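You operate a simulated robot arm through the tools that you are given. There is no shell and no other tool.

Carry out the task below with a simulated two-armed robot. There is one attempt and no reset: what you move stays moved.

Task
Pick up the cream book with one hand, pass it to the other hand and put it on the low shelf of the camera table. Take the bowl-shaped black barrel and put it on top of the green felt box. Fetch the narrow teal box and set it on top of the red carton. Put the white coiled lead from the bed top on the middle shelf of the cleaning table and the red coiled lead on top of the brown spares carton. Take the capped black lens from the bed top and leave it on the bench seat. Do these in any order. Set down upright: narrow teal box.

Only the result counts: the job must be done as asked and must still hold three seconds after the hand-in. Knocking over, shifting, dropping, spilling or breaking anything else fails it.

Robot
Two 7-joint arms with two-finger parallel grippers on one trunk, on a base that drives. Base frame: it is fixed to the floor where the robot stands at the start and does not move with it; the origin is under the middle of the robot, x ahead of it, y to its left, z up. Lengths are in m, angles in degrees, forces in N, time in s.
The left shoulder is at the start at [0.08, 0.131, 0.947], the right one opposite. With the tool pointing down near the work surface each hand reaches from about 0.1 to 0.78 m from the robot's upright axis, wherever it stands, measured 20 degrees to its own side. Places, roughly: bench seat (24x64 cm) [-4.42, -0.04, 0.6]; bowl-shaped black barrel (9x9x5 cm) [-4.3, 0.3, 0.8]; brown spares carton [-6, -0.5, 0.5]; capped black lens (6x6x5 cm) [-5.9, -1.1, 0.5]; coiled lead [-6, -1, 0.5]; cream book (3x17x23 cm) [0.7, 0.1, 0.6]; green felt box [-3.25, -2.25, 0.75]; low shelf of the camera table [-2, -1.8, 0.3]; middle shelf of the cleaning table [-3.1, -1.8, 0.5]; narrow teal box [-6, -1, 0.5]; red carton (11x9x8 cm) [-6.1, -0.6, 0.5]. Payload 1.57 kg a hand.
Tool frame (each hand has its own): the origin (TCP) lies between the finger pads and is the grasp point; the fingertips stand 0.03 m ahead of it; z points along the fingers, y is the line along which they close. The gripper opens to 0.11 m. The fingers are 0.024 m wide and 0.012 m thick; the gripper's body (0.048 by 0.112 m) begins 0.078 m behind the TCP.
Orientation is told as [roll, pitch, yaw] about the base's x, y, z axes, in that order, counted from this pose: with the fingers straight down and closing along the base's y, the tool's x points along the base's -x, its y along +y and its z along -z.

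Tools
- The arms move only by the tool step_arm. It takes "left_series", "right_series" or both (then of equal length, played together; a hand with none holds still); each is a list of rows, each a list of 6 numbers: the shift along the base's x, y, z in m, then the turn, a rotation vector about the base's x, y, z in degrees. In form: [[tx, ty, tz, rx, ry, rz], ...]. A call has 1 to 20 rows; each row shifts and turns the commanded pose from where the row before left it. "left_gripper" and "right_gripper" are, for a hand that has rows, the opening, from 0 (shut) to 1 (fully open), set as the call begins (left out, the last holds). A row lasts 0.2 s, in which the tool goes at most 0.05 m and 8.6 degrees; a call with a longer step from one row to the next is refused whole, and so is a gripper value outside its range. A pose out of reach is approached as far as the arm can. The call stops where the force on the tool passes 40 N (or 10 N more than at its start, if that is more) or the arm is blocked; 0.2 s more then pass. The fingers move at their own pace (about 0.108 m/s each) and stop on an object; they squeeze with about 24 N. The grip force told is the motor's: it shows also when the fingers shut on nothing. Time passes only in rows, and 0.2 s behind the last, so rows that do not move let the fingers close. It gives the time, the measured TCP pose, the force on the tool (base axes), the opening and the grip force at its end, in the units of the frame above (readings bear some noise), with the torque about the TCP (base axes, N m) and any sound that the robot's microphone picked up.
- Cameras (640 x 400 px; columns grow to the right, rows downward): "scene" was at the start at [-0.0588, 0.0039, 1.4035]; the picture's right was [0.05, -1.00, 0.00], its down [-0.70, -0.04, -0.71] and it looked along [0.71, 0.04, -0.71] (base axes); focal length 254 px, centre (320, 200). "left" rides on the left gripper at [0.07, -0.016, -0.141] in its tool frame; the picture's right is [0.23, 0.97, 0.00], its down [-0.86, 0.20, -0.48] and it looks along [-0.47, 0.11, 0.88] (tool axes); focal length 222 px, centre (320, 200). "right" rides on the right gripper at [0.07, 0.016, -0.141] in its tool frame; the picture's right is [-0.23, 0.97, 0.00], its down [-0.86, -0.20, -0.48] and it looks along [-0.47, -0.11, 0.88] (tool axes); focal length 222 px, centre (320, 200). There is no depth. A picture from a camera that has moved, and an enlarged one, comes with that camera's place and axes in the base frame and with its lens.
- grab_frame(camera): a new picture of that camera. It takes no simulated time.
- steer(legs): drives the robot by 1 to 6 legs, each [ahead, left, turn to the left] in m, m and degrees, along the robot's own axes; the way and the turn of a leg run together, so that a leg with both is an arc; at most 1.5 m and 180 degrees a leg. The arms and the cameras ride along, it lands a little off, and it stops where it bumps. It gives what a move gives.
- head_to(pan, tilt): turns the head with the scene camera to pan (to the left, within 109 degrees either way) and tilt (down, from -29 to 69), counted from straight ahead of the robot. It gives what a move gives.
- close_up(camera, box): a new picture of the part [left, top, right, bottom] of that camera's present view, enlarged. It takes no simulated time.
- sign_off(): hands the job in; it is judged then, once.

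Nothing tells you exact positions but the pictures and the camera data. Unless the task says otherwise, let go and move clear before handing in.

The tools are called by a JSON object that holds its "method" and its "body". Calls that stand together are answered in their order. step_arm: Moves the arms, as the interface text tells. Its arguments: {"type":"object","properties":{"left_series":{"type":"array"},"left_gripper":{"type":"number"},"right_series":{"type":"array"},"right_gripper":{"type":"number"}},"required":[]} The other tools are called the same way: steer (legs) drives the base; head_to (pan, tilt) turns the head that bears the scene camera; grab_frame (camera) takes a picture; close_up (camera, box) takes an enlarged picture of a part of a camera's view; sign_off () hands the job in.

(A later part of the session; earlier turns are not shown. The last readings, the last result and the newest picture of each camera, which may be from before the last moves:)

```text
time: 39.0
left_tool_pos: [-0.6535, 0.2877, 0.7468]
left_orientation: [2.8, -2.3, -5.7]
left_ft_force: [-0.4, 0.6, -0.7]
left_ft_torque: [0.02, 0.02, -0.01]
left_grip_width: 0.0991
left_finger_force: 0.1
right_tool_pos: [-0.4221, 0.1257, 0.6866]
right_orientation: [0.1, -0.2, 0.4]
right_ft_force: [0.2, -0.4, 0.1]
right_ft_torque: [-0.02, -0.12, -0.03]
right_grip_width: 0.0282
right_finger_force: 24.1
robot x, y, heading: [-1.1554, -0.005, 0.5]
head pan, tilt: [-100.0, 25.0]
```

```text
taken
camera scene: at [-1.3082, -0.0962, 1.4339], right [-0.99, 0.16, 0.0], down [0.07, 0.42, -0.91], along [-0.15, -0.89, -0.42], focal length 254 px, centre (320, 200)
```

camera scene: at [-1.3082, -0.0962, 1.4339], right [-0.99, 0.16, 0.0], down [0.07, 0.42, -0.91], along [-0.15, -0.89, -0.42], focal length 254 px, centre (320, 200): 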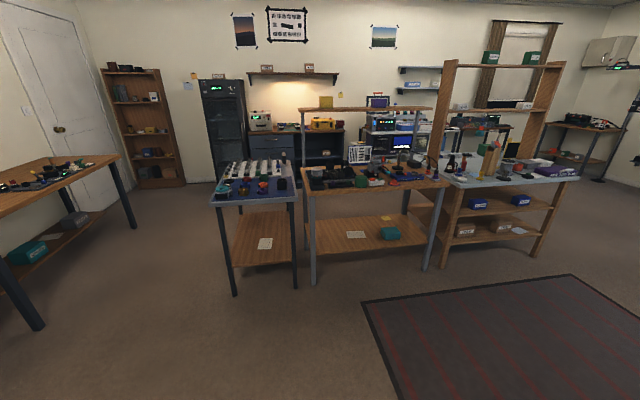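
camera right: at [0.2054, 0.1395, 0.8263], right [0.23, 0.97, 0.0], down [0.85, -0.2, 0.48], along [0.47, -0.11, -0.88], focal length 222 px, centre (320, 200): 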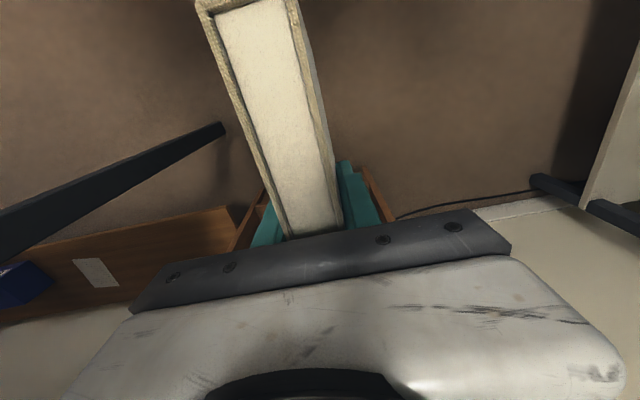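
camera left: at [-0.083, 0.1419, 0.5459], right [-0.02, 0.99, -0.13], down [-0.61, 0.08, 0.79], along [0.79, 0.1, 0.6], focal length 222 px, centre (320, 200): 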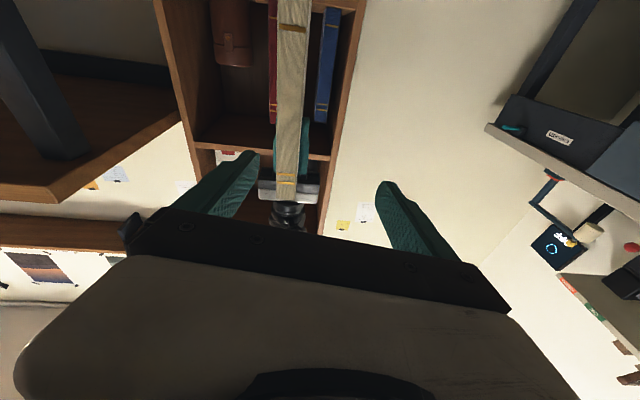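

I see the camera table (x≈-2.5…-1.5, front edge y≈-1.6) with its low shelf at about z 0.3, and the cleaning table to its right. Zoom in on both.

{"method": "close_up", "body": {"camera": "scene", "box": [290, 140, 450, 290]}}

{"method": "close_up", "body": {"camera": "scene", "box": [420, 50, 620, 270]}}

```text
2.67 times, centred on (370, 215) of scene
camera zoom: at [-1.3082, -0.0962, 1.4339], right [-0.99, 0.16, 0.0], down [0.07, 0.42, -0.91], along [-0.15, -0.89, -0.42], focal length 677 px, centre (187, 160)
```

zoom: 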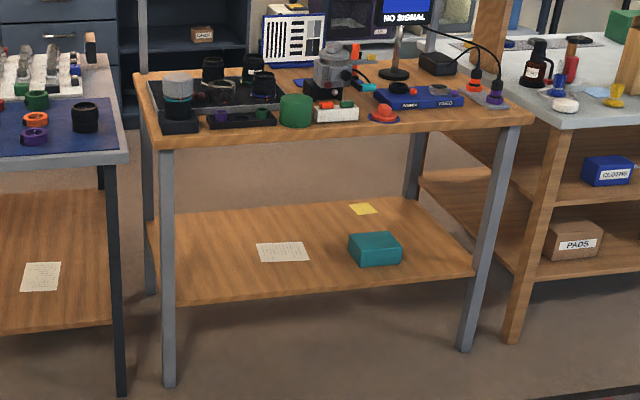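

```text
1.82 times, centred on (520, 160) of scene
camera zoom: at [-1.3082, -0.0962, 1.4339], right [-0.99, 0.16, 0.0], down [0.07, 0.42, -0.91], along [-0.15, -0.89, -0.42], focal length 461 px, centre (-44, 273)
```

zoom: 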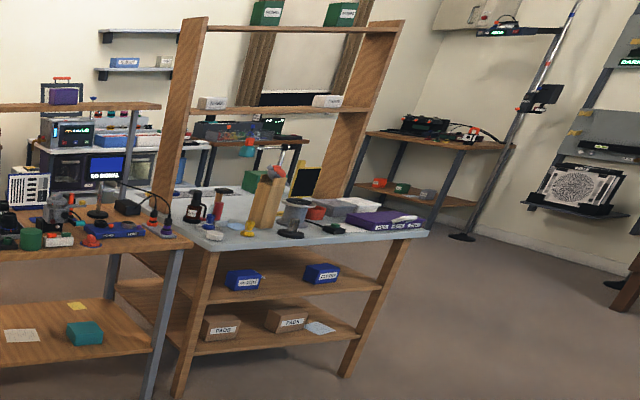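

Now bring the right hand to its own side and turn it to point forward so that the book is carried upright ahead of the hand.

{"method": "step_arm", "body": {"right_series": [[-0.01, -0.037, 0, 0, 0, 0], [-0.02, -0.037, 0, 0, 0, 0], [-0.02, -0.037, 0, 0, 0, 0], [-0.02, -0.037, 0, 0, 0, 0], [-0.02, -0.037, 0, 0, 0, 0], [-0.02, -0.037, 0, 0, 0, 0], [-0.02, -0.037, 0, 0, 0, 0], [0, 0, 0, 0, 0, 0]]}}

{"method": "step_arm", "body": {"right_series": [[0, 0, -0.005, 0, -7.5, 0], [0, 0, -0.005, 0, -7.5, 0], [0, 0, -0.005, 0, -7.5, 0], [0, 0, -0.005, 0, -7.5, 0], [0, 0, -0.005, 0, -7.5, 0], [0, 0, -0.005, 0, -7.5, 0], [0, 0, -0.005, 0, -7.5, 0], [0, 0, -0.005, 0, -7.5, 0], [0, 0, -0.005, 0, -7.5, 0], [0, 0, -0.005, 0, -7.5, 0], [0, 0, -0.005, 0, -7.5, 0], [0, 0, -0.005, 0, -7.5, 0], [0, 0, 0, 0, 0, 0]]}}

{"method": "head_to", "body": {"pan": -8, "tilt": 45}}

{"method": "grab_frame", "body": {"camera": "scene"}}

{"method": "grab_frame", "body": {"camera": "right"}}

```text
time: 40.9
left_tool_pos: [-0.6531, 0.2877, 0.7463]
left_orientation: [2.7, -2.2, -5.7]
left_ft_force: [0.0, -0.2, -0.1]
left_ft_torque: [0.0, -0.02, -0.01]
left_grip_width: 0.0992
left_finger_force: 0.0
right_tool_pos: [-0.5539, -0.1327, 0.6888]
right_orientation: [0.2, -0.2, 0.5]
right_ft_force: [-0.2, -0.2, -6.5]
right_ft_torque: [0.01, -0.11, -0.02]
right_grip_width: 0.0279
right_finger_force: 24.1
robot x, y, heading: [-1.1527, -0.0046, 0.4]
head pan, tilt: [-100.0, 25.0]
```

```text
time: 43.6
left_tool_pos: [-0.6524, 0.2878, 0.7468]
left_orientation: [2.7, -2.2, -5.7]
left_ft_force: [-0.6, -0.5, 0.0]
left_ft_torque: [0.0, 0.0, 0.02]
left_grip_width: 0.0989
left_finger_force: 0.0
right_tool_pos: [-0.5528, -0.1325, 0.6257]
right_orientation: [-114.7, -89.5, 114.8]
right_ft_force: [0.3, -0.6, -7.7]
right_ft_torque: [0.01, 0.41, 0.0]
right_grip_width: 0.0278
right_finger_force: 24.3
robot x, y, heading: [-1.1528, -0.0017, 0.7]
head pan, tilt: [-100.0, 25.0]
```

```text
time: 45.3
left_tool_pos: [-0.6532, 0.2877, 0.747]
left_orientation: [2.7, -2.2, -5.8]
left_ft_force: [-0.5, 1.1, -0.1]
left_ft_torque: [-0.01, -0.02, 0.0]
left_grip_width: 0.099
left_finger_force: 0.1
right_tool_pos: [-0.5532, -0.132, 0.6266]
right_orientation: [-105.4, -89.5, 105.5]
right_ft_force: [0.0, 0.9, -6.9]
right_ft_torque: [0.02, 0.38, -0.01]
right_grip_width: 0.0278
right_finger_force: 23.9
robot x, y, heading: [-1.1541, -0.0037, 0.6]
head pan, tilt: [-8.0, 45.0]
```

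```text
taken
camera scene: at [-1.2125, -0.0161, 1.4033], right [-0.13, -0.99, 0.0], down [-0.7, 0.09, -0.71], along [0.7, -0.09, -0.71], focal length 254 px, centre (320, 200)
```

scene: 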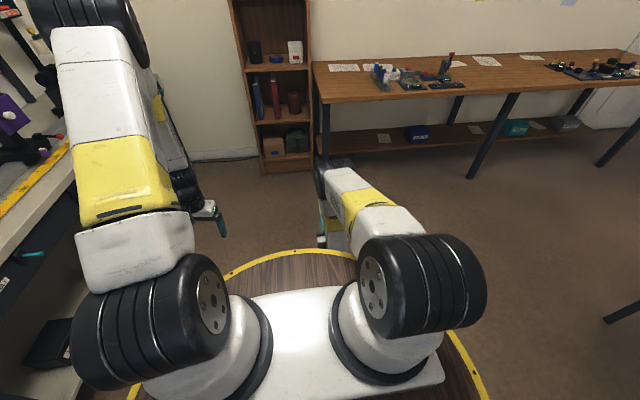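

```text
taken
camera right: at [-0.6932, -0.1179, 0.5555], right [0.0, 0.98, 0.22], down [-0.48, -0.19, 0.86], along [0.88, -0.1, 0.47], focal length 222 px, centre (320, 200)
```

right: 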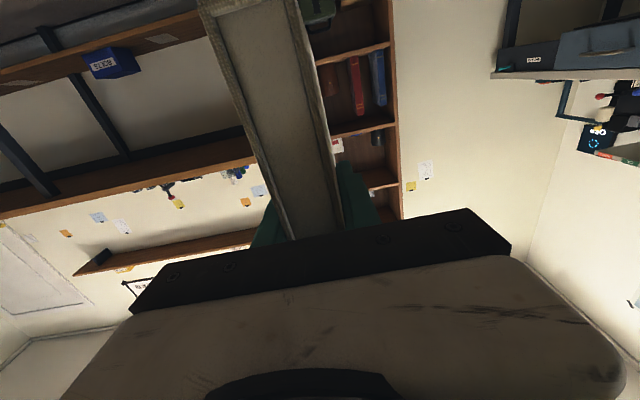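

The book is held upright ahead of the right hand. Raise the left hand above table height, then turn right and approach the camera table.

{"method": "step_arm", "body": {"left_series": [[-0.012, 0.002, 0.042, 0, 0, 0], [-0.012, 0.002, 0.042, 0, 0, 0], [-0.012, 0.002, 0.042, 0, 0, 0], [-0.012, 0.002, 0.042, 0, 0, 0], [-0.012, 0.002, 0.042, 0, 0, 0], [-0.012, 0.002, 0.042, 0, 0, 0]], "left_gripper": 0.5}}

{"method": "steer", "body": {"legs": [[0, 0, -90.5], [0.55, -0.38, 0]]}}

{"method": "head_to", "body": {"pan": 0, "tilt": 40}}

{"method": "grab_frame", "body": {"camera": "scene"}}

{"method": "grab_frame", "body": {"camera": "right"}}

```text
time: 46.7
left_tool_pos: [-0.7249, 0.3015, 0.9975]
left_orientation: [2.8, -2.2, -5.7]
left_ft_force: [0.3, 0.1, -0.3]
left_ft_torque: [-0.02, 0.03, 0.01]
left_grip_width: 0.0553
left_finger_force: 0.0
right_tool_pos: [-0.551, -0.1327, 0.6261]
right_orientation: [-102.6, -89.5, 102.7]
right_ft_force: [0.4, -0.9, -6.6]
right_ft_torque: [-0.01, 0.37, 0.01]
right_grip_width: 0.0277
right_finger_force: 24.2
robot x, y, heading: [-1.152, -0.0018, 0.6]
head pan, tilt: [-8.0, 45.0]
```

```text
time: 54.2
left_tool_pos: [-1.2146, -0.9795, 0.9976]
left_orientation: [2.7, -2.1, -95.0]
left_ft_force: [0.0, -0.8, 0.1]
left_ft_torque: [0.01, 0.03, -0.06]
left_grip_width: 0.0548
left_finger_force: 0.0
right_tool_pos: [-1.6466, -1.1585, 0.6255]
right_orientation: [-104.9, -89.5, 15.7]
right_ft_force: [-0.1, 0.6, -6.1]
right_ft_torque: [0.4, 0.0, 0.02]
right_grip_width: 0.0278
right_finger_force: 24.1
robot x, y, heading: [-1.5282, -0.557, -88.9]
head pan, tilt: [-8.0, 45.0]
```

```text
time: 54.9
left_tool_pos: [-1.2139, -0.9802, 0.998]
left_orientation: [2.8, -2.2, -95.1]
left_ft_force: [0.2, -0.4, -0.4]
left_ft_torque: [-0.01, 0.01, -0.01]
left_grip_width: 0.0549
left_finger_force: 0.1
right_tool_pos: [-1.6461, -1.1572, 0.6253]
right_orientation: [-99.8, -89.7, 10.7]
right_ft_force: [0.1, -0.6, -7.1]
right_ft_torque: [0.4, 0.01, -0.01]
right_grip_width: 0.0278
right_finger_force: 24.1
robot x, y, heading: [-1.5217, -0.5537, -88.8]
head pan, tilt: [0.0, 40.0]
```

```text
taken
camera scene: at [-1.5261, -0.5011, 1.4105], right [-1.0, -0.02, 0.0], down [-0.01, 0.64, -0.77], along [0.02, -0.77, -0.64], focal length 254 px, centre (320, 200)
```

scene: 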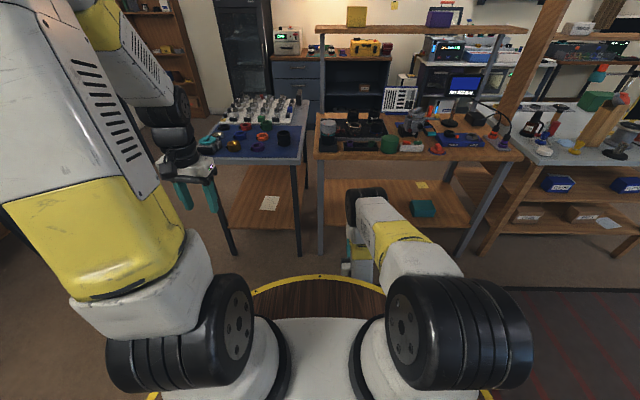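

```text
taken
camera right: at [-1.6325, -1.0163, 0.5553], right [0.98, 0.01, 0.22], down [-0.2, 0.48, 0.86], along [-0.09, -0.88, 0.47], focal length 222 px, centre (320, 200)
```

right: 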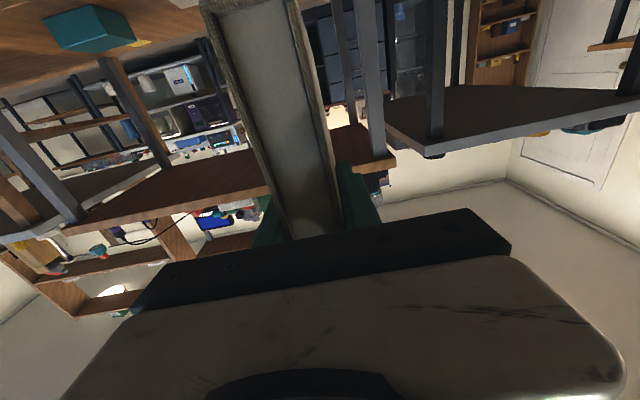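

Lower the hand so the book's bottom edge is just above the low shelf height, before driving in.

{"method": "step_arm", "body": {"right_series": [[0, 0, -0.03, 0, 0, 0], [0, 0, -0.03, 0, 0, 0], [0, 0, -0.03, 0, 0, 0], [0, 0, -0.03, 0, 0, 0], [0, 0, -0.03, 0, 0, 0], [0, 0, -0.03, 0, 0, 0], [0, 0, 0, 0, 0, 0]]}}

{"method": "steer", "body": {"legs": [[0.25, -0.03, -1]]}}

{"method": "grab_frame", "body": {"camera": "scene"}}

{"method": "grab_frame", "body": {"camera": "right"}}

```text
time: 56.5
left_tool_pos: [-1.2156, -0.9796, 0.9986]
left_orientation: [2.7, -2.3, -95.2]
left_ft_force: [0.4, -0.9, 0.9]
left_ft_torque: [-0.01, 0.02, -0.01]
left_grip_width: 0.0549
left_finger_force: 0.2
right_tool_pos: [-1.6473, -1.159, 0.5257]
right_orientation: [-103.3, -89.5, 14.2]
right_ft_force: [0.4, -0.2, -7.3]
right_ft_torque: [0.4, 0.01, -0.02]
right_grip_width: 0.0278
right_finger_force: 24.2
right hand out of reach, approached as far as the arm can: row 4, 5, 6
robot x, y, heading: [-1.5228, -0.5497, -88.8]
head pan, tilt: [0.0, 40.0]
```

```text
time: 58.3
left_tool_pos: [-1.2482, -1.2385, 0.9978]
left_orientation: [2.7, -2.1, -96.0]
left_ft_force: [-0.2, 0.4, 0.4]
left_ft_torque: [-0.04, 0.02, -0.01]
left_grip_width: 0.0549
left_finger_force: 0.1
right_tool_pos: [-1.6858, -1.4098, 0.5261]
right_orientation: [-101.7, -89.7, 11.6]
right_ft_force: [0.7, 0.0, -6.9]
right_ft_torque: [0.38, 0.01, 0.02]
right_grip_width: 0.028
right_finger_force: 23.3
robot x, y, heading: [-1.5534, -0.8079, -89.7]
head pan, tilt: [0.0, 40.0]
```

```text
taken
camera scene: at [-1.5527, -0.7541, 1.4106], right [-1.0, 0.0, 0.0], down [0.0, 0.64, -0.77], along [0.0, -0.77, -0.64], focal length 254 px, centre (320, 200)
```

scene: 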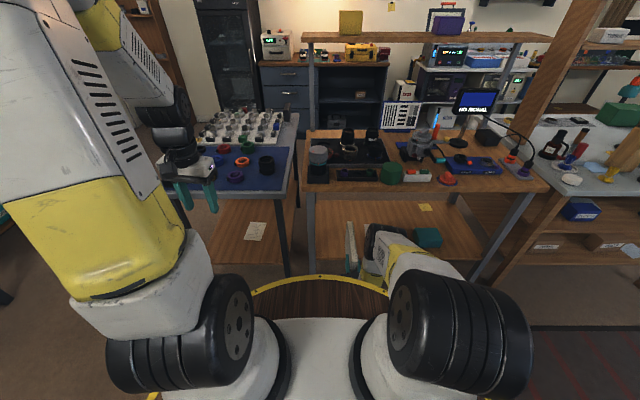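

```text
taken
camera right: at [-1.6693, -1.2687, 0.4554], right [0.98, 0.0, 0.22], down [-0.19, 0.48, 0.86], along [-0.11, -0.88, 0.47], focal length 222 px, centre (320, 200)
```

right: 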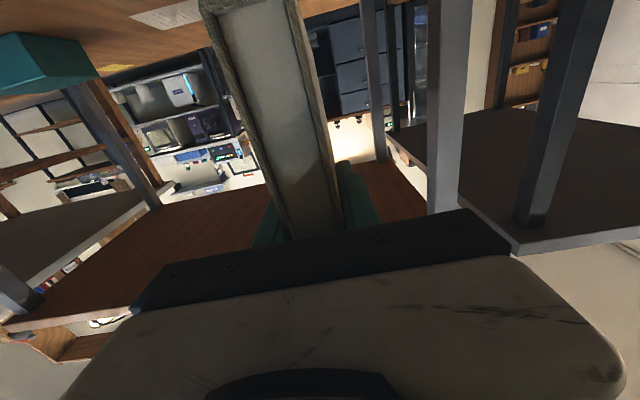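

At this distance the arm can't go lower with the hand level. I'll try extending further forward while lowering.

{"method": "step_arm", "body": {"right_series": [[0, -0.03, 0, 0, 0, 0], [0, -0.03, 0, 0, 0, 0], [0, -0.03, 0, 0, 0, 0], [0, -0.03, 0, 0, 0, 0], [0, -0.03, 0, 0, 0, 0], [0, 0, -0.02, 0, 0, 0], [0, 0, -0.02, 0, 0, 0], [0, 0, -0.02, 0, 0, 0], [0, 0, -0.02, 0, 0, 0], [0, 0, 0, 0, 0, 0]]}}

{"method": "grab_frame", "body": {"camera": "right"}}

```text
time: 60.5
left_tool_pos: [-1.2494, -1.2387, 0.9979]
left_orientation: [2.8, -2.2, -96.0]
left_ft_force: [-0.2, 0.2, -0.6]
left_ft_torque: [-0.02, -0.01, 0.0]
left_grip_width: 0.0552
left_finger_force: 0.0
right_tool_pos: [-1.6905, -1.5643, 0.5395]
right_orientation: [-97.6, -89.5, 7.4]
right_ft_force: [0.8, -0.8, -6.5]
right_ft_torque: [0.39, -0.02, -0.04]
right_grip_width: 0.0275
right_finger_force: 23.8
right hand out of reach, approached as far as the arm can: row 4, 6, 7, 8, 9
robot x, y, heading: [-1.5521, -0.8076, -89.4]
head pan, tilt: [0.0, 40.0]
```

```text
taken
camera right: at [-1.6743, -1.4245, 0.4697], right [0.98, 0.0, 0.22], down [-0.19, 0.48, 0.86], along [-0.11, -0.88, 0.47], focal length 222 px, centre (320, 200)
```

right: 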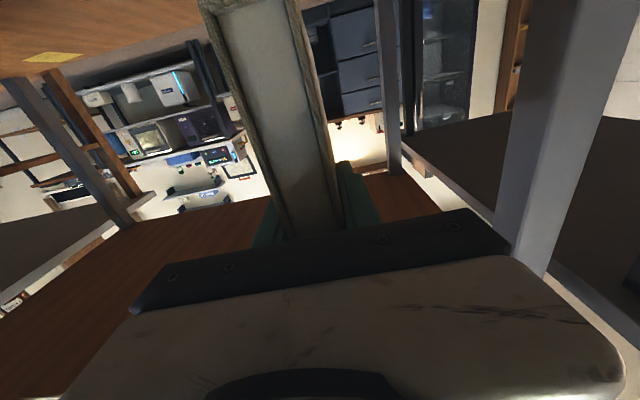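

The horizontal hand bottoms out near z 0.53, but a hand angled down should reach lower. I'll back out and test the reach with the hand pitched 45° down.

{"method": "step_arm", "body": {"right_series": [[0, 0.03, 0, 0, 0, 0], [0, 0.03, 0, 0, 0, 0], [0, 0.03, 0, 0, 0, 0]]}}

{"method": "steer", "body": {"legs": [[-0.45, 0, 0]]}}

{"method": "step_arm", "body": {"right_series": [[0, 0, 0.02, 7.5, 0, 0], [0, 0, 0.02, 7.5, 0, 0], [0, 0, 0.02, 7.5, 0, 0], [0, 0, 0.02, 7.5, 0, 0], [0, 0, 0.02, 7.5, 0, 0], [0, 0, 0, 7.5, 0, 0], [0, 0, -0.04, 0, 0, 0], [0, 0, -0.04, 0, 0, 0], [0, 0, -0.04, 0, 0, 0], [0, 0, -0.04, 0, 0, 0], [0, 0, -0.03, 0, 0, 0], [0, 0, -0.02, 0, 0, 0], [0, 0, 0, 0, 0, 0]]}}

{"method": "grab_frame", "body": {"camera": "scene"}}

```text
time: 61.3
left_tool_pos: [-1.2482, -1.2368, 0.998]
left_orientation: [2.7, -2.3, -96.0]
left_ft_force: [-0.1, -0.2, -0.3]
left_ft_torque: [0.0, 0.04, -0.01]
left_grip_width: 0.0549
left_finger_force: 0.1
right_tool_pos: [-1.6906, -1.4757, 0.541]
right_orientation: [-103.5, -89.4, 13.3]
right_ft_force: [0.2, 0.4, -6.7]
right_ft_torque: [0.39, 0.0, 0.0]
right_grip_width: 0.0278
right_finger_force: 24.4
robot x, y, heading: [-1.5555, -0.8112, -89.9]
head pan, tilt: [0.0, 40.0]
```

```text
time: 64.0
left_tool_pos: [-1.2511, -0.7876, 0.9979]
left_orientation: [2.7, -2.3, -96.2]
left_ft_force: [-0.6, 0.0, -0.4]
left_ft_torque: [0.01, -0.03, -0.02]
left_grip_width: 0.0549
left_finger_force: 0.2
right_tool_pos: [-1.6941, -1.0224, 0.5409]
right_orientation: [-100.1, -89.4, 9.8]
right_ft_force: [0.4, -0.2, -7.2]
right_ft_torque: [0.39, -0.01, 0.04]
right_grip_width: 0.0281
right_finger_force: 24.3
robot x, y, heading: [-1.5503, -0.3549, -90.1]
head pan, tilt: [0.0, 40.0]
```

```text
time: 66.8
left_tool_pos: [-1.252, -0.7867, 0.9989]
left_orientation: [2.7, -2.2, -96.2]
left_ft_force: [-0.6, 0.3, -0.3]
left_ft_torque: [-0.02, -0.02, 0.01]
left_grip_width: 0.055
left_finger_force: 0.2
right_tool_pos: [-1.6948, -1.0213, 0.4308]
right_orientation: [-0.8, -45.1, -89.4]
right_ft_force: [0.1, 0.5, -6.5]
right_ft_torque: [0.2, 0.01, 0.03]
right_grip_width: 0.028
right_finger_force: 23.8
robot x, y, heading: [-1.5533, -0.3559, -90.2]
head pan, tilt: [0.0, 40.0]
```

```text
taken
camera scene: at [-1.5534, -0.302, 1.4106], right [-1.0, 0.0, 0.0], down [0.0, 0.64, -0.77], along [0.0, -0.77, -0.64], focal length 254 px, centre (320, 200)
```

scene: 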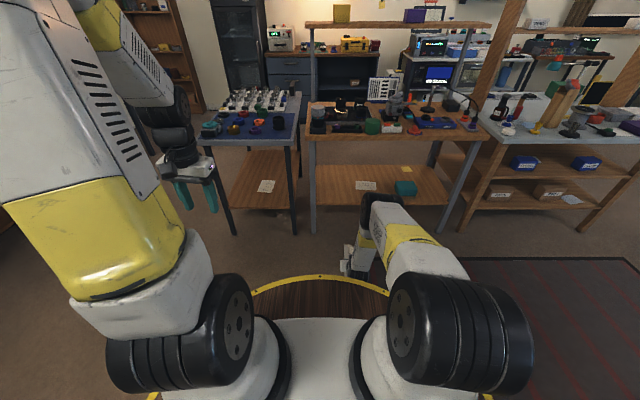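

{"method": "step_arm", "body": {"right_series": [[0, 0, -0.03, 0, 0, 0], [0, 0, -0.03, 0, 0, 0], [0, 0, 0, 0, 0, 0]]}}

{"method": "step_arm", "body": {"right_series": [[0, 0, 0.03, -7.5, 0, 0], [0, 0, 0.03, -7.5, 0, 0], [0, 0, 0, 0, 0, 0], [0, 0, -0.02, 0, 0, 0], [0, 0, -0.02, 0, 0, 0], [0, 0, 0, 0, 0, 0]]}}

```text
time: 67.7
left_tool_pos: [-1.2499, -0.7874, 0.9981]
left_orientation: [2.7, -2.2, -96.2]
left_ft_force: [-0.3, -0.3, 0.8]
left_ft_torque: [0.01, -0.01, 0.0]
left_grip_width: 0.0551
left_finger_force: 0.1
right_tool_pos: [-1.694, -1.0228, 0.3711]
right_orientation: [-0.8, -45.2, -89.3]
right_ft_force: [0.4, -0.5, -7.1]
right_ft_torque: [0.18, 0.01, 0.0]
right_grip_width: 0.0278
right_finger_force: 24.0
robot x, y, heading: [-1.5493, -0.3546, -90.0]
head pan, tilt: [0.0, 40.0]
```

```text
time: 69.0
left_tool_pos: [-1.2513, -0.7868, 0.9978]
left_orientation: [2.7, -2.2, -96.2]
left_ft_force: [0.7, -0.1, -0.4]
left_ft_torque: [0.0, 0.03, 0.01]
left_grip_width: 0.055
left_finger_force: 0.1
right_tool_pos: [-1.6934, -1.0228, 0.4044]
right_orientation: [-1.1, -60.0, -89.1]
right_ft_force: [-0.9, -0.3, -6.7]
right_ft_torque: [0.31, 0.02, 0.0]
right_grip_width: 0.0279
right_finger_force: 24.2
right hand out of reach, approached as far as the arm can: row 5
robot x, y, heading: [-1.5554, -0.3557, -89.9]
head pan, tilt: [0.0, 40.0]
```

With the hand ~45° below level the arm reaches z≈0.37, enough for the shelf. I'll use the left hand to hold the book briefly by its top edge while the right hand re-grips at 40–45° — first level the book again and bring the left hand over it.

{"method": "step_arm", "body": {"right_series": [[0, 0.0084, 0.028, -3.75, 0, 0], [0, 0.0084, 0.028, -3.75, 0, 0], [0, 0.0084, 0.028, -3.75, 0, 0], [0, 0.0084, 0.028, -3.75, 0, 0], [0, 0.0084, 0.028, -3.75, 0, 0], [0, 0.0084, 0.028, -3.75, 0, 0], [0, 0.0084, 0.028, -3.75, 0, 0], [0, 0.0084, 0.028, -3.75, 0, 0], [0, 0, 0, 0, 0, 0]]}}

{"method": "step_arm", "body": {"left_series": [[0, -0.041, 0, 0.8, 0.8, 2], [0, -0.041, 0, 0.8, 0.8, 2], [0, -0.041, 0, 0.9, 0.85, 2], [0, -0.041, 0, 0, 0, 0], [0, -0.041, 0, 0, 0, 0], [0, -0.043, 0, 0, 0, 0], [-0.04, 0, 0, 0, 0, 0], [-0.04, 0, 0, 0, 0, 0], [-0.04, 0, 0, 0, 0, 0], [-0.04, 0, -0.01, 0, 0, 0], [-0.04, 0, -0.01, 0, 0, 0], [-0.04, 0, -0.01, 0, 0, 0], [-0.04, 0, -0.02, 0, 0, 0], [-0.04, 0, -0.02, 0, 0, 0], [-0.04, 0, -0.02, 0, 0, 0], [-0.04, 0, -0.02, 0, 0, 0], [-0.043, 0, -0.02, 0, 0, 0], [0, 0, 0, 0, 0, 0]], "left_gripper": 0.8}}

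{"method": "grab_frame", "body": {"camera": "left"}}

{"method": "grab_frame", "body": {"camera": "scene"}}

```text
time: 71.0
left_tool_pos: [-1.2526, -0.7871, 0.9969]
left_orientation: [2.7, -2.3, -96.3]
left_ft_force: [0.3, 0.6, -0.2]
left_ft_torque: [-0.01, 0.01, 0.04]
left_grip_width: 0.0551
left_finger_force: 0.1
right_tool_pos: [-1.6972, -0.9551, 0.6291]
right_orientation: [-102.7, -89.5, 12.3]
right_ft_force: [-0.2, -0.3, -7.3]
right_ft_torque: [0.39, 0.02, -0.02]
right_grip_width: 0.0281
right_finger_force: 24.6
robot x, y, heading: [-1.5542, -0.3535, -89.9]
head pan, tilt: [0.0, 40.0]
```

```text
time: 74.8
left_tool_pos: [-1.699, -1.0356, 0.8667]
left_orientation: [0.2, 0.2, -90.2]
left_ft_force: [0.5, -0.2, 0.6]
left_ft_torque: [-0.02, -0.02, 0.0]
left_grip_width: 0.0878
left_finger_force: 0.1
right_tool_pos: [-1.6967, -0.9559, 0.6282]
right_orientation: [-97.6, -89.6, 7.3]
right_ft_force: [-0.8, -0.3, -6.4]
right_ft_torque: [0.43, 0.0, 0.01]
right_grip_width: 0.0279
right_finger_force: 24.2
robot x, y, heading: [-1.5554, -0.3569, -90.0]
head pan, tilt: [0.0, 40.0]
```

```text
taken
camera left: at [-1.7147, -0.9681, 1.0087], right [0.97, 0.22, 0.0], down [0.2, -0.86, 0.48], along [0.11, -0.46, -0.88], focal length 222 px, centre (320, 200)
```

left: 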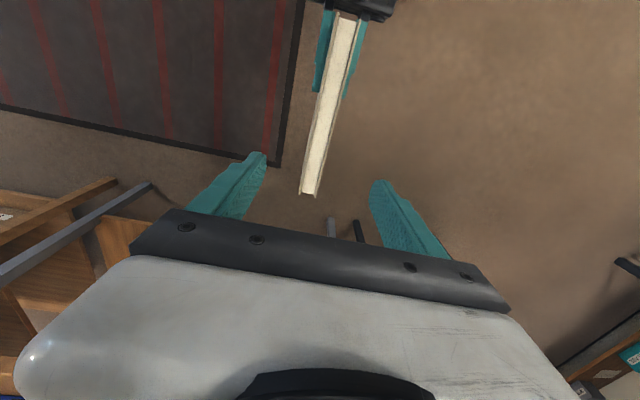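

```text
taken
camera scene: at [-1.5534, -0.3021, 1.4106], right [-1.0, 0.0, 0.0], down [0.0, 0.64, -0.77], along [0.0, -0.77, -0.64], focal length 254 px, centre (320, 200)
```

scene: 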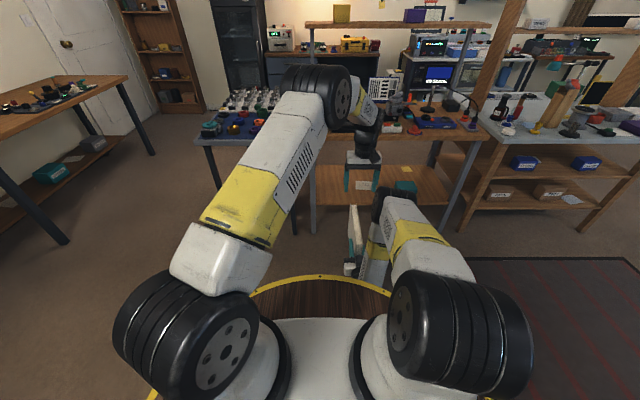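

Left hand is centred over the book's top edge. Lower and grip.

{"method": "step_arm", "body": {"left_series": [[0, 0, -0.03, 0, 0, 0], [0, 0, -0.03, 0, 0, 0], [0, 0, -0.03, 0, 0, 0], [0, 0, -0.03, 0, 0, 0], [0, 0, -0.03, 0, 0, 0], [0, 0, -0.03, 0, 0, 0], [0, 0, -0.02, 0, 0, 0], [0, 0, -0.015, 0, 0, 0], [0, 0, 0, 0, 0, 0]]}}

{"method": "grab_frame", "body": {"camera": "left"}}

{"method": "step_arm", "body": {"left_series": [[0, 0, 0, 0, 0, 0], [0, 0, 0, 0, 0, 0], [0, 0, 0, 0, 0, 0], [0, 0, 0, 0, 0, 0], [0, 0, 0, 0, 0, 0]], "left_gripper": 0}}

```text
time: 76.8
left_tool_pos: [-1.6934, -1.0357, 0.6521]
left_orientation: [0.2, 0.1, -90.1]
left_ft_force: [0.6, -0.3, 0.7]
left_ft_torque: [-0.02, 0.0, 0.02]
left_grip_width: 0.088
left_finger_force: 0.1
right_tool_pos: [-1.696, -0.9553, 0.6292]
right_orientation: [-97.7, -89.6, 7.2]
right_ft_force: [0.1, -0.1, -6.7]
right_ft_torque: [0.41, 0.01, -0.03]
right_grip_width: 0.0279
right_finger_force: 24.7
robot x, y, heading: [-1.5515, -0.3568, -90.0]
head pan, tilt: [0.0, 40.0]
```

```text
taken
camera left: at [-1.7105, -0.9675, 0.7946], right [0.97, 0.22, 0.0], down [0.2, -0.86, 0.48], along [0.11, -0.46, -0.88], focal length 222 px, centre (320, 200)
```

left: 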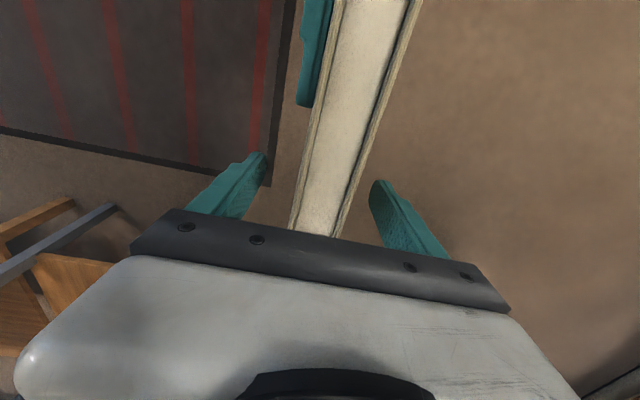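

```text
time: 78.0
left_tool_pos: [-1.6952, -1.0349, 0.6539]
left_orientation: [0.0, 0.2, -90.1]
left_ft_force: [-15.4, -5.5, -0.7]
left_ft_torque: [-0.23, 1.07, 0.41]
left_grip_width: 0.028
left_finger_force: 23.5
right_tool_pos: [-1.6945, -0.9541, 0.6283]
right_orientation: [-109.0, -89.6, 18.8]
right_ft_force: [15.0, 6.0, 0.5]
right_ft_torque: [-0.12, -0.75, 0.89]
right_grip_width: 0.0278
right_finger_force: 24.1
robot x, y, heading: [-1.5531, -0.3567, -90.0]
head pan, tilt: [0.0, 40.0]
```

Both hands hold the book. Open the right hand a little, shift it toward the near-top corner, and tilt it down 42° in the book's plane.

{"method": "step_arm", "body": {"right_series": [[0, 0, 0, 0, 0, 0], [0, 0, 0, 0, 0, 0], [0, 0, 0, 0, 0, 0]], "right_gripper": 0.6}}

{"method": "grab_frame", "body": {"camera": "right"}}

{"method": "grab_frame", "body": {"camera": "left"}}

```text
time: 78.8
left_tool_pos: [-1.6939, -1.035, 0.6537]
left_orientation: [0.2, 0.2, -90.2]
left_ft_force: [0.2, 0.8, 0.8]
left_ft_torque: [-0.19, 0.03, -0.06]
left_grip_width: 0.028
left_finger_force: 24.0
right_tool_pos: [-1.6966, -0.9554, 0.6295]
right_orientation: [-101.0, -89.5, 10.5]
right_ft_force: [-0.8, 0.8, -0.4]
right_ft_torque: [0.05, -0.02, 0.0]
right_grip_width: 0.0658
right_finger_force: 0.1
robot x, y, heading: [-1.5537, -0.3596, -89.8]
head pan, tilt: [0.0, 40.0]
```

```text
taken
camera right: at [-1.6798, -0.8142, 0.5587], right [0.98, -0.01, 0.22], down [-0.19, 0.48, 0.86], along [-0.11, -0.88, 0.47], focal length 222 px, centre (320, 200)
```

right: 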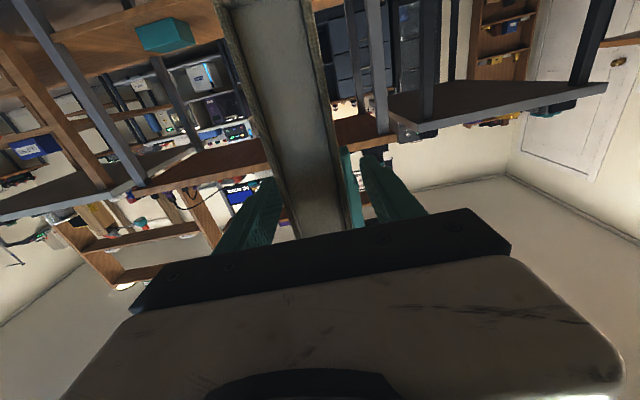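

```text
taken
camera left: at [-1.7103, -0.9673, 0.7945], right [0.97, 0.22, 0.0], down [0.19, -0.86, 0.48], along [0.11, -0.46, -0.88], focal length 222 px, centre (320, 200)
```

left: 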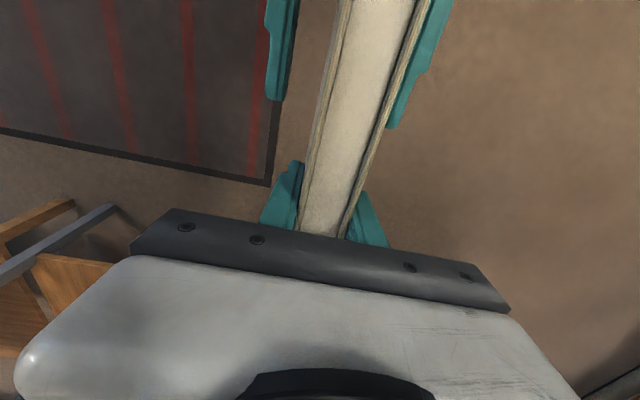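

{"method": "step_arm", "body": {"right_series": [[0.005, 0, 0, 0, 0, 0], [0, 0.015, 0.015, 0, 0, 0], [0, 0.015, 0.015, 0, 0, 0], [0, 0, 0, 7, 0, 0], [0, 0, 0, 7, 0, 0], [0, 0, 0, 7, 0, 0], [0, 0, 0, 7, 0, 0], [0, 0, 0, 7, 0, 0], [0, 0, 0, 7, 0, 0], [0, -0.009, -0.008, 0, 0, 0], [0, 0, 0, 0, 0, 0]]}}

{"method": "grab_frame", "body": {"camera": "right"}}

{"method": "grab_frame", "body": {"camera": "left"}}

{"method": "close_up", "body": {"camera": "scene", "box": [300, 120, 460, 300]}}

```text
time: 81.2
left_tool_pos: [-1.6933, -1.0355, 0.652]
left_orientation: [0.2, 0.3, -90.3]
left_ft_force: [0.5, -0.6, 0.8]
left_ft_torque: [-0.13, 0.03, -0.01]
left_grip_width: 0.028
left_finger_force: 23.4
right_tool_pos: [-1.6908, -0.9352, 0.6507]
right_orientation: [-0.8, -48.0, -89.3]
right_ft_force: [0.2, -0.4, 0.1]
right_ft_torque: [0.0, -0.02, -0.03]
right_grip_width: 0.0662
right_finger_force: 0.0
robot x, y, heading: [-1.5564, -0.3537, -89.8]
head pan, tilt: [0.0, 40.0]
```

```text
taken
camera right: at [-1.6729, -0.7835, 0.6933], right [0.98, -0.15, 0.16], down [-0.19, -0.22, 0.96], along [-0.11, -0.96, -0.24], focal length 222 px, centre (320, 200)
```

right: 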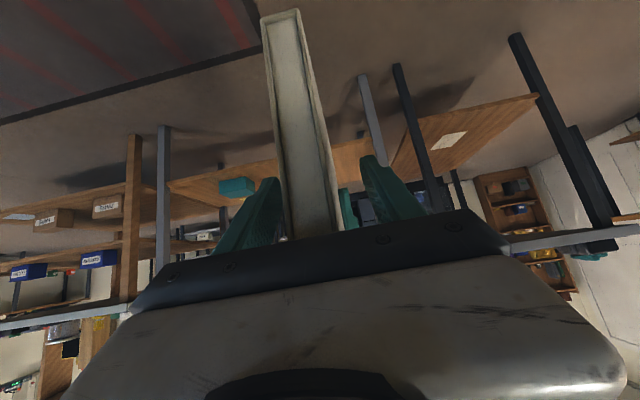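

```text
taken
camera left: at [-1.7106, -0.9673, 0.7946], right [0.97, 0.22, 0.0], down [0.2, -0.86, 0.48], along [0.11, -0.46, -0.88], focal length 222 px, centre (320, 200)
```

left: 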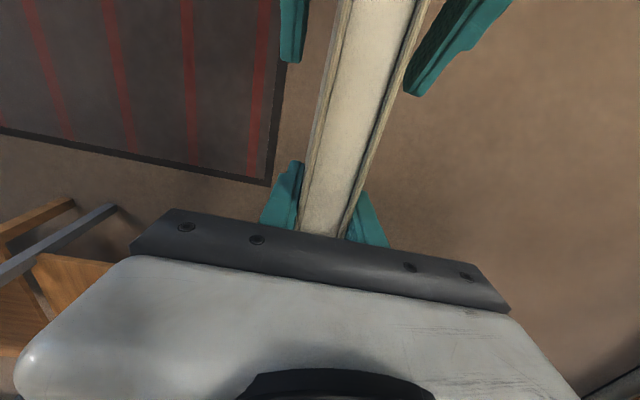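

```text
2.22 times, centred on (380, 210) of scene
camera zoom: at [-1.5535, -0.3021, 1.4106], right [-1.0, 0.0, 0.0], down [0.0, 0.64, -0.77], along [0.0, -0.77, -0.64], focal length 564 px, centre (187, 178)
```

zoom: 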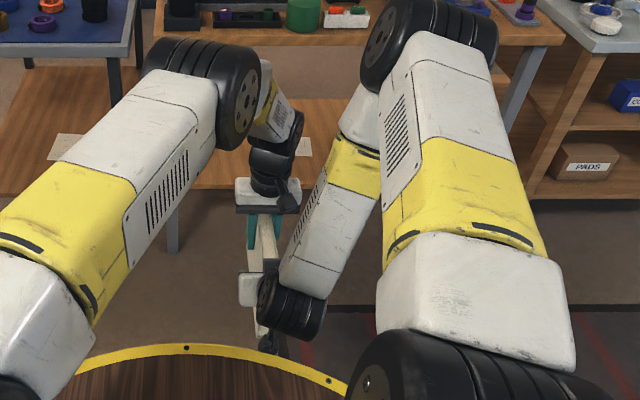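

{"method": "step_arm", "body": {"right_series": [[0, -0.0075, -0.0067, 0, 0, 0], [0, 0, 0, 0, 0, 0]]}}

{"method": "step_arm", "body": {"right_series": [[0, 0, 0, 0, 0, 0], [0, 0, 0, 0, 0, 0], [0, 0, 0, 0, 0, 0], [0, 0, 0, 0, 0, 0], [0, 0, 0, 0, 0, 0]], "right_gripper": 0}}

{"method": "step_arm", "body": {"left_series": [[0, 0, 0, 0, 0, 0], [0, 0, 0, 0, 0, 0], [0, 0, 0, 0, 0, 0], [0, 0, 0, 0, 0, 0]], "left_gripper": 0.7}}

{"method": "grab_frame", "body": {"camera": "right"}}

{"method": "grab_frame", "body": {"camera": "left"}}

```text
time: 81.8
left_tool_pos: [-1.6942, -1.0357, 0.6535]
left_orientation: [0.2, 0.3, -90.2]
left_ft_force: [-0.2, 0.0, -0.4]
left_ft_torque: [-0.15, -0.02, -0.02]
left_grip_width: 0.0278
left_finger_force: 24.2
right_tool_pos: [-1.69, -0.9415, 0.6444]
right_orientation: [-0.8, -48.1, -89.3]
right_ft_force: [0.4, 0.3, -0.1]
right_ft_torque: [0.01, 0.02, -0.01]
right_grip_width: 0.066
right_finger_force: 0.1
robot x, y, heading: [-1.5542, -0.3574, -90.0]
head pan, tilt: [0.0, 40.0]
```

```text
time: 83.0
left_tool_pos: [-1.693, -1.0348, 0.6517]
left_orientation: [0.3, 0.3, -90.2]
left_ft_force: [14.7, -0.1, -0.7]
left_ft_torque: [0.38, 0.5, -0.79]
left_grip_width: 0.0283
left_finger_force: 24.0
right_tool_pos: [-1.6891, -0.9424, 0.6439]
right_orientation: [-1.0, -48.0, -89.4]
right_ft_force: [-14.4, -0.7, -0.4]
right_ft_torque: [-0.33, -0.65, -0.58]
right_grip_width: 0.0284
right_finger_force: 23.9
robot x, y, heading: [-1.5497, -0.3581, -89.7]
head pan, tilt: [0.0, 40.0]
```

```text
time: 84.0
left_tool_pos: [-1.6946, -1.0356, 0.6543]
left_orientation: [0.1, 0.3, -90.2]
left_ft_force: [0.9, -0.2, 0.6]
left_ft_torque: [-0.01, -0.01, 0.05]
left_grip_width: 0.077
left_finger_force: 0.2
right_tool_pos: [-1.6888, -0.9423, 0.6442]
right_orientation: [-0.8, -48.0, -89.3]
right_ft_force: [0.3, -0.1, -0.6]
right_ft_torque: [0.48, 0.01, 0.01]
right_grip_width: 0.028
right_finger_force: 24.2
robot x, y, heading: [-1.5544, -0.3549, -89.9]
head pan, tilt: [0.0, 40.0]
```

```text
taken
camera right: at [-1.6727, -0.791, 0.6862], right [0.98, -0.15, 0.16], down [-0.19, -0.22, 0.96], along [-0.11, -0.96, -0.24], focal length 222 px, centre (320, 200)
```

right: 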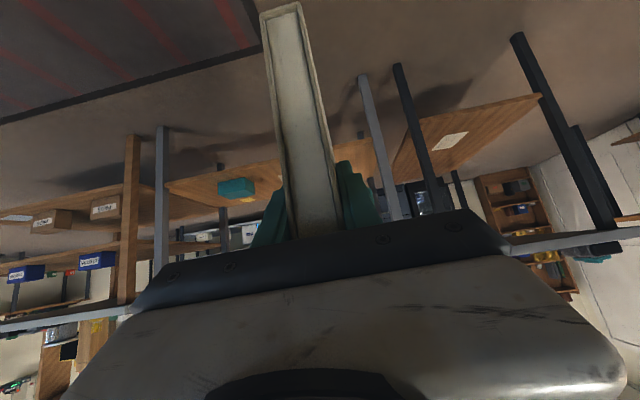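

```text
taken
camera left: at [-1.7106, -0.9674, 0.7947], right [0.97, 0.22, 0.0], down [0.2, -0.86, 0.48], along [0.11, -0.46, -0.88], focal length 222 px, centre (320, 200)
```

left: 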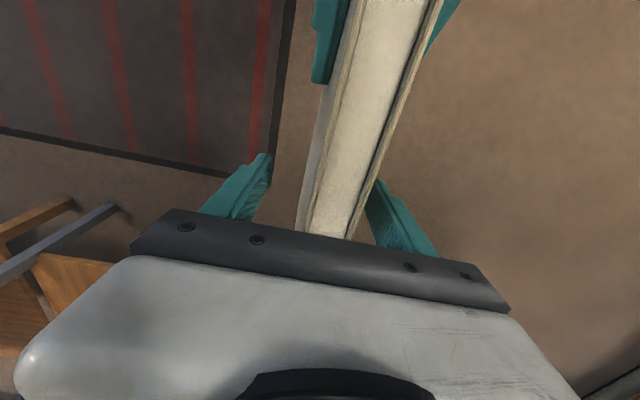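

The right hand holds the book at the new angle. Open the left fully, lift it away and return it to its side.

{"method": "step_arm", "body": {"left_series": [[0, 0, 0, 0, 0, 0], [0, 0, 0.03, 0, 0, 0], [0, 0, 0.04, 0, 0, 0], [0, 0, 0.04, 0, 0, 0], [0, 0, 0.04, 0, 0, 0], [0, 0, 0.04, 0, 0, 0], [0, 0, 0.04, 0, 0, 0], [0, 0, 0.04, 0, 0, 0], [0, 0, 0.04, 0, 0, 0], [0.04, 0, 0.03, 0, 0, 0], [0.04, 0, 0, 0, 0, 0], [0.04, 0, 0, 0, 0, 0], [0.04, 0, 0, 0, 0, 0], [0.04, 0, 0, 0, 0, 0], [0.04, 0, 0, 0, 0, 0], [0.04, 0.02, 0, 0, 0, 0], [0.04, 0.04, 0, 0, 0, 0], [0.04, 0.04, 0, 0, 0, 0], [0.04, 0.04, 0, 0, 0, 0], [0.04, 0.04, 0, 0, 0, 0]], "left_gripper": 1.0}}

{"method": "grab_frame", "body": {"camera": "right"}}

{"method": "grab_frame", "body": {"camera": "scene"}}

```text
refused: row 17 steps farther than a row can; nothing moved
```

```text
taken
camera right: at [-1.6727, -0.791, 0.6862], right [0.98, -0.15, 0.16], down [-0.19, -0.22, 0.96], along [-0.11, -0.96, -0.24], focal length 222 px, centre (320, 200)
```

right: 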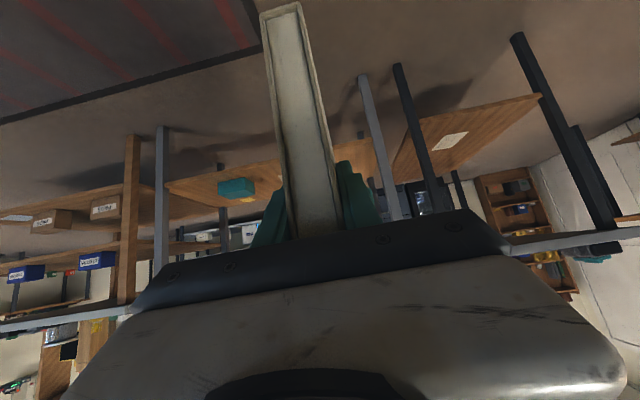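

```text
taken
camera scene: at [-1.5535, -0.3021, 1.4106], right [-1.0, 0.0, 0.0], down [0.0, 0.64, -0.77], along [0.0, -0.77, -0.64], focal length 254 px, centre (320, 200)
```

scene: 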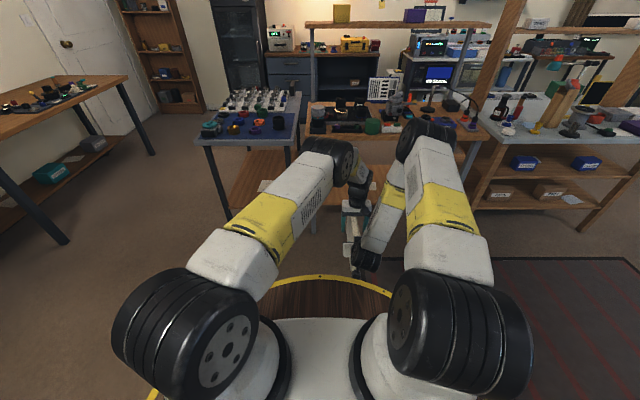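

{"method": "step_arm", "body": {"left_series": [[0, 0, 0, 0, 0, 0], [0, 0, 0.03, 0, 0, 0], [0, 0, 0.04, 0, 0, 0], [0, 0, 0.04, 0, 0, 0], [0, 0, 0.04, 0, 0, 0], [0, 0, 0.04, 0, 0, 0], [0, 0, 0.04, 0, 0, 0], [0, 0, 0.04, 0, 0, 0], [0, 0, 0.04, 0, 0, 0], [0.035, 0, 0.03, 0, 0, 0], [0.04, 0, 0, 0, 0, 0], [0.04, 0, 0, 0, 0, 0], [0.04, 0, 0, 0, 0, 0], [0.04, 0, 0, 0, 0, 0], [0.04, 0.02, 0, 0, 0, 0], [0.04, 0.02, 0, 0, 0, 0], [0.035, 0.03, 0, 0, 0, 0], [0.035, 0.03, 0, 0, 0, 0], [0.035, 0.03, 0, 0, 0, 0], [0.035, 0.03, 0, 0, 0, 0]], "left_gripper": 1.0}}

{"method": "grab_frame", "body": {"camera": "right"}}

{"method": "grab_frame", "body": {"camera": "scene"}}

```text
time: 88.2
left_tool_pos: [-1.2799, -0.875, 0.9923]
left_orientation: [0.2, 0.2, -90.3]
left_ft_force: [-1.2, -0.4, -0.5]
left_ft_torque: [0.02, -0.04, 0.01]
left_grip_width: 0.1098
left_finger_force: 0.0
right_tool_pos: [-1.6895, -0.9428, 0.6438]
right_orientation: [-0.8, -48.1, -89.3]
right_ft_force: [-0.9, -0.5, -1.0]
right_ft_torque: [0.47, -0.02, -0.02]
right_grip_width: 0.0279
right_finger_force: 23.9
robot x, y, heading: [-1.5485, -0.3569, -89.7]
head pan, tilt: [0.0, 40.0]
```

```text
taken
camera right: at [-1.673, -0.7911, 0.6862], right [0.98, -0.15, 0.16], down [-0.19, -0.22, 0.96], along [-0.11, -0.96, -0.24], focal length 222 px, centre (320, 200)
```

right: 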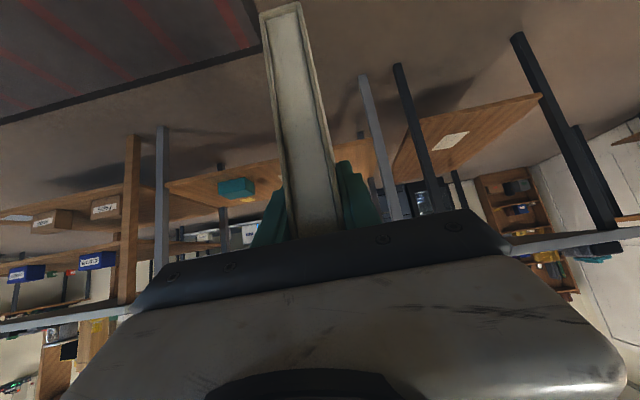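

```text
taken
camera scene: at [-1.5537, -0.3024, 1.4106], right [-1.0, 0.0, 0.0], down [0.0, 0.64, -0.77], along [0.0, -0.77, -0.64], focal length 254 px, centre (320, 200)
```

scene: 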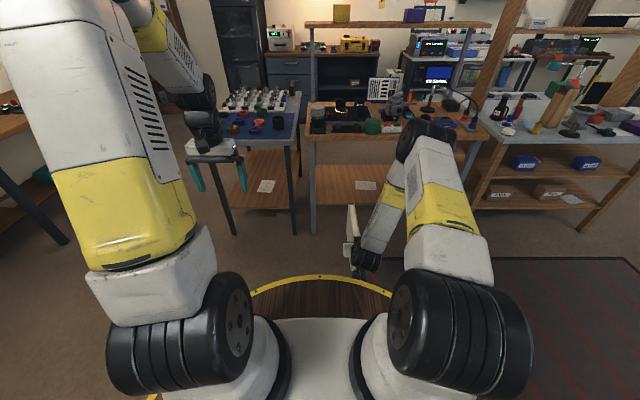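

The elbow leads forward in this pose, so I'll stretch the arm further out to keep the elbow behind the table edge, while lowering the hand.

{"method": "step_arm", "body": {"right_series": [[0, -0.036, -0.028, 0, 0, 0], [0, -0.036, -0.028, 0, 0, 0], [0, -0.036, -0.028, 0, 0, 0], [0, -0.036, -0.028, 0, 0, 0], [0, -0.036, -0.028, 0, 0, 0], [0, -0.036, -0.028, 0, 0, 0], [0, 0, 0, 0, 0, 0]]}}

{"method": "grab_frame", "body": {"camera": "right"}}

{"method": "grab_frame", "body": {"camera": "scene"}}

{"method": "grab_frame", "body": {"camera": "left"}}

```text
time: 89.8
left_tool_pos: [-1.2805, -0.8751, 0.993]
left_orientation: [0.1, 0.2, -90.1]
left_ft_force: [-0.2, -0.2, 0.4]
left_ft_torque: [-0.02, 0.0, 0.01]
left_grip_width: 0.1099
left_finger_force: 0.0
right_tool_pos: [-1.6894, -1.1573, 0.4741]
right_orientation: [-0.8, -48.0, -89.3]
right_ft_force: [-1.2, 0.2, -8.8]
right_ft_torque: [0.45, 0.0, -0.03]
right_grip_width: 0.028
right_finger_force: 23.9
robot x, y, heading: [-1.5513, -0.3557, -90.0]
head pan, tilt: [0.0, 40.0]
```

```text
taken
camera right: at [-1.6728, -1.0064, 0.5162], right [0.98, -0.15, 0.16], down [-0.19, -0.22, 0.96], along [-0.11, -0.96, -0.24], focal length 222 px, centre (320, 200)
```

right: 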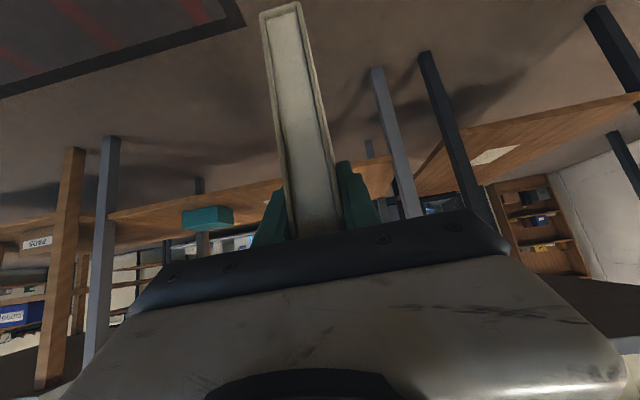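

```text
taken
camera scene: at [-1.5534, -0.3021, 1.4106], right [-1.0, 0.0, 0.0], down [0.0, 0.64, -0.77], along [0.0, -0.77, -0.64], focal length 254 px, centre (320, 200)
```

scene: 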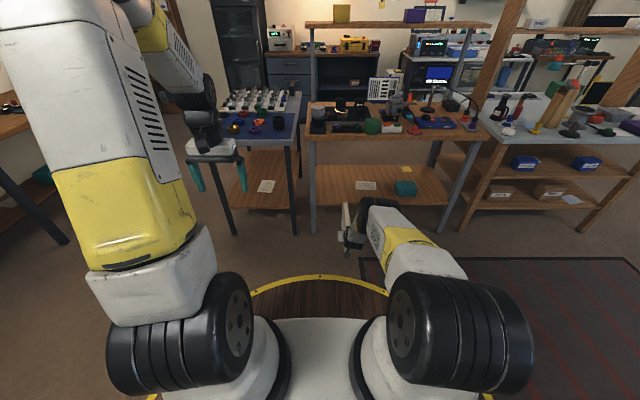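

```text
taken
camera left: at [-1.297, -0.8064, 1.1348], right [0.97, 0.22, 0.0], down [0.2, -0.86, 0.48], along [0.11, -0.46, -0.88], focal length 222 px, centre (320, 200)
```

left: 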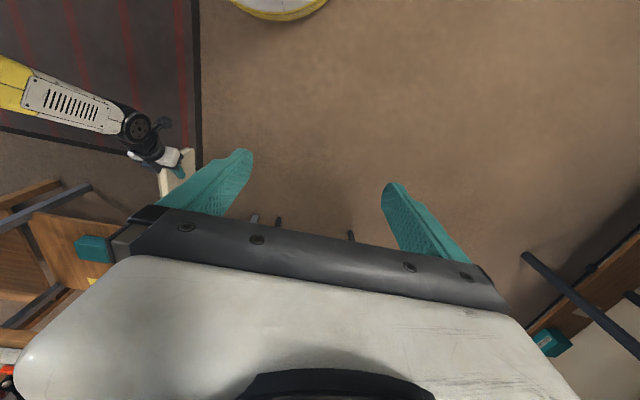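

{"method": "close_up", "body": {"camera": "scene", "box": [300, 150, 420, 270]}}

{"method": "close_up", "body": {"camera": "left", "box": [0, 60, 240, 260]}}

```text
3.33 times, centred on (360, 210) of scene
camera zoom: at [-1.5534, -0.3021, 1.4106], right [-1.0, 0.0, 0.0], down [0.0, 0.64, -0.77], along [0.0, -0.77, -0.64], focal length 846 px, centre (187, 167)
```

zoom: 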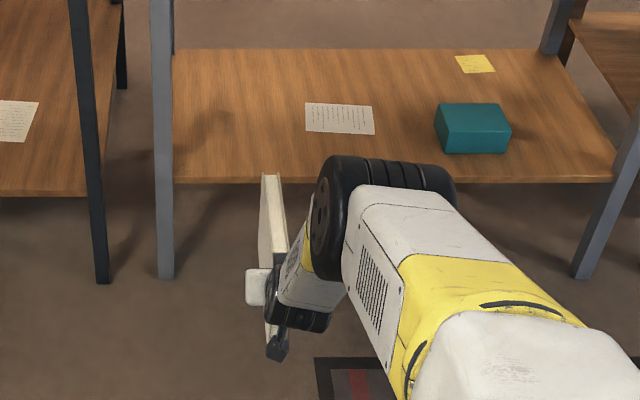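

```text
2.00 times, centred on (120, 160) of left
camera zoom: at [-1.297, -0.8064, 1.1348], right [0.97, 0.22, 0.0], down [0.2, -0.86, 0.48], along [0.11, -0.46, -0.88], focal length 444 px, centre (720, 280)
```

zoom: 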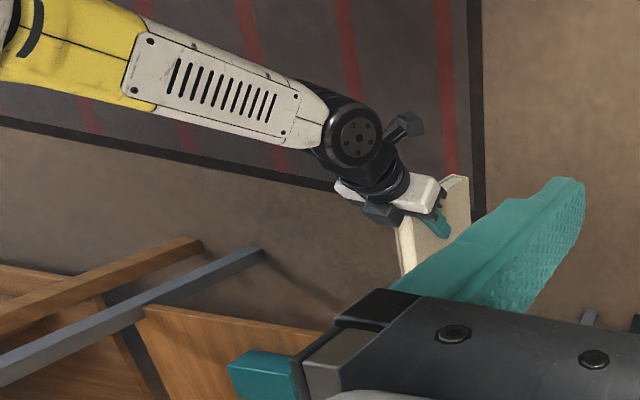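

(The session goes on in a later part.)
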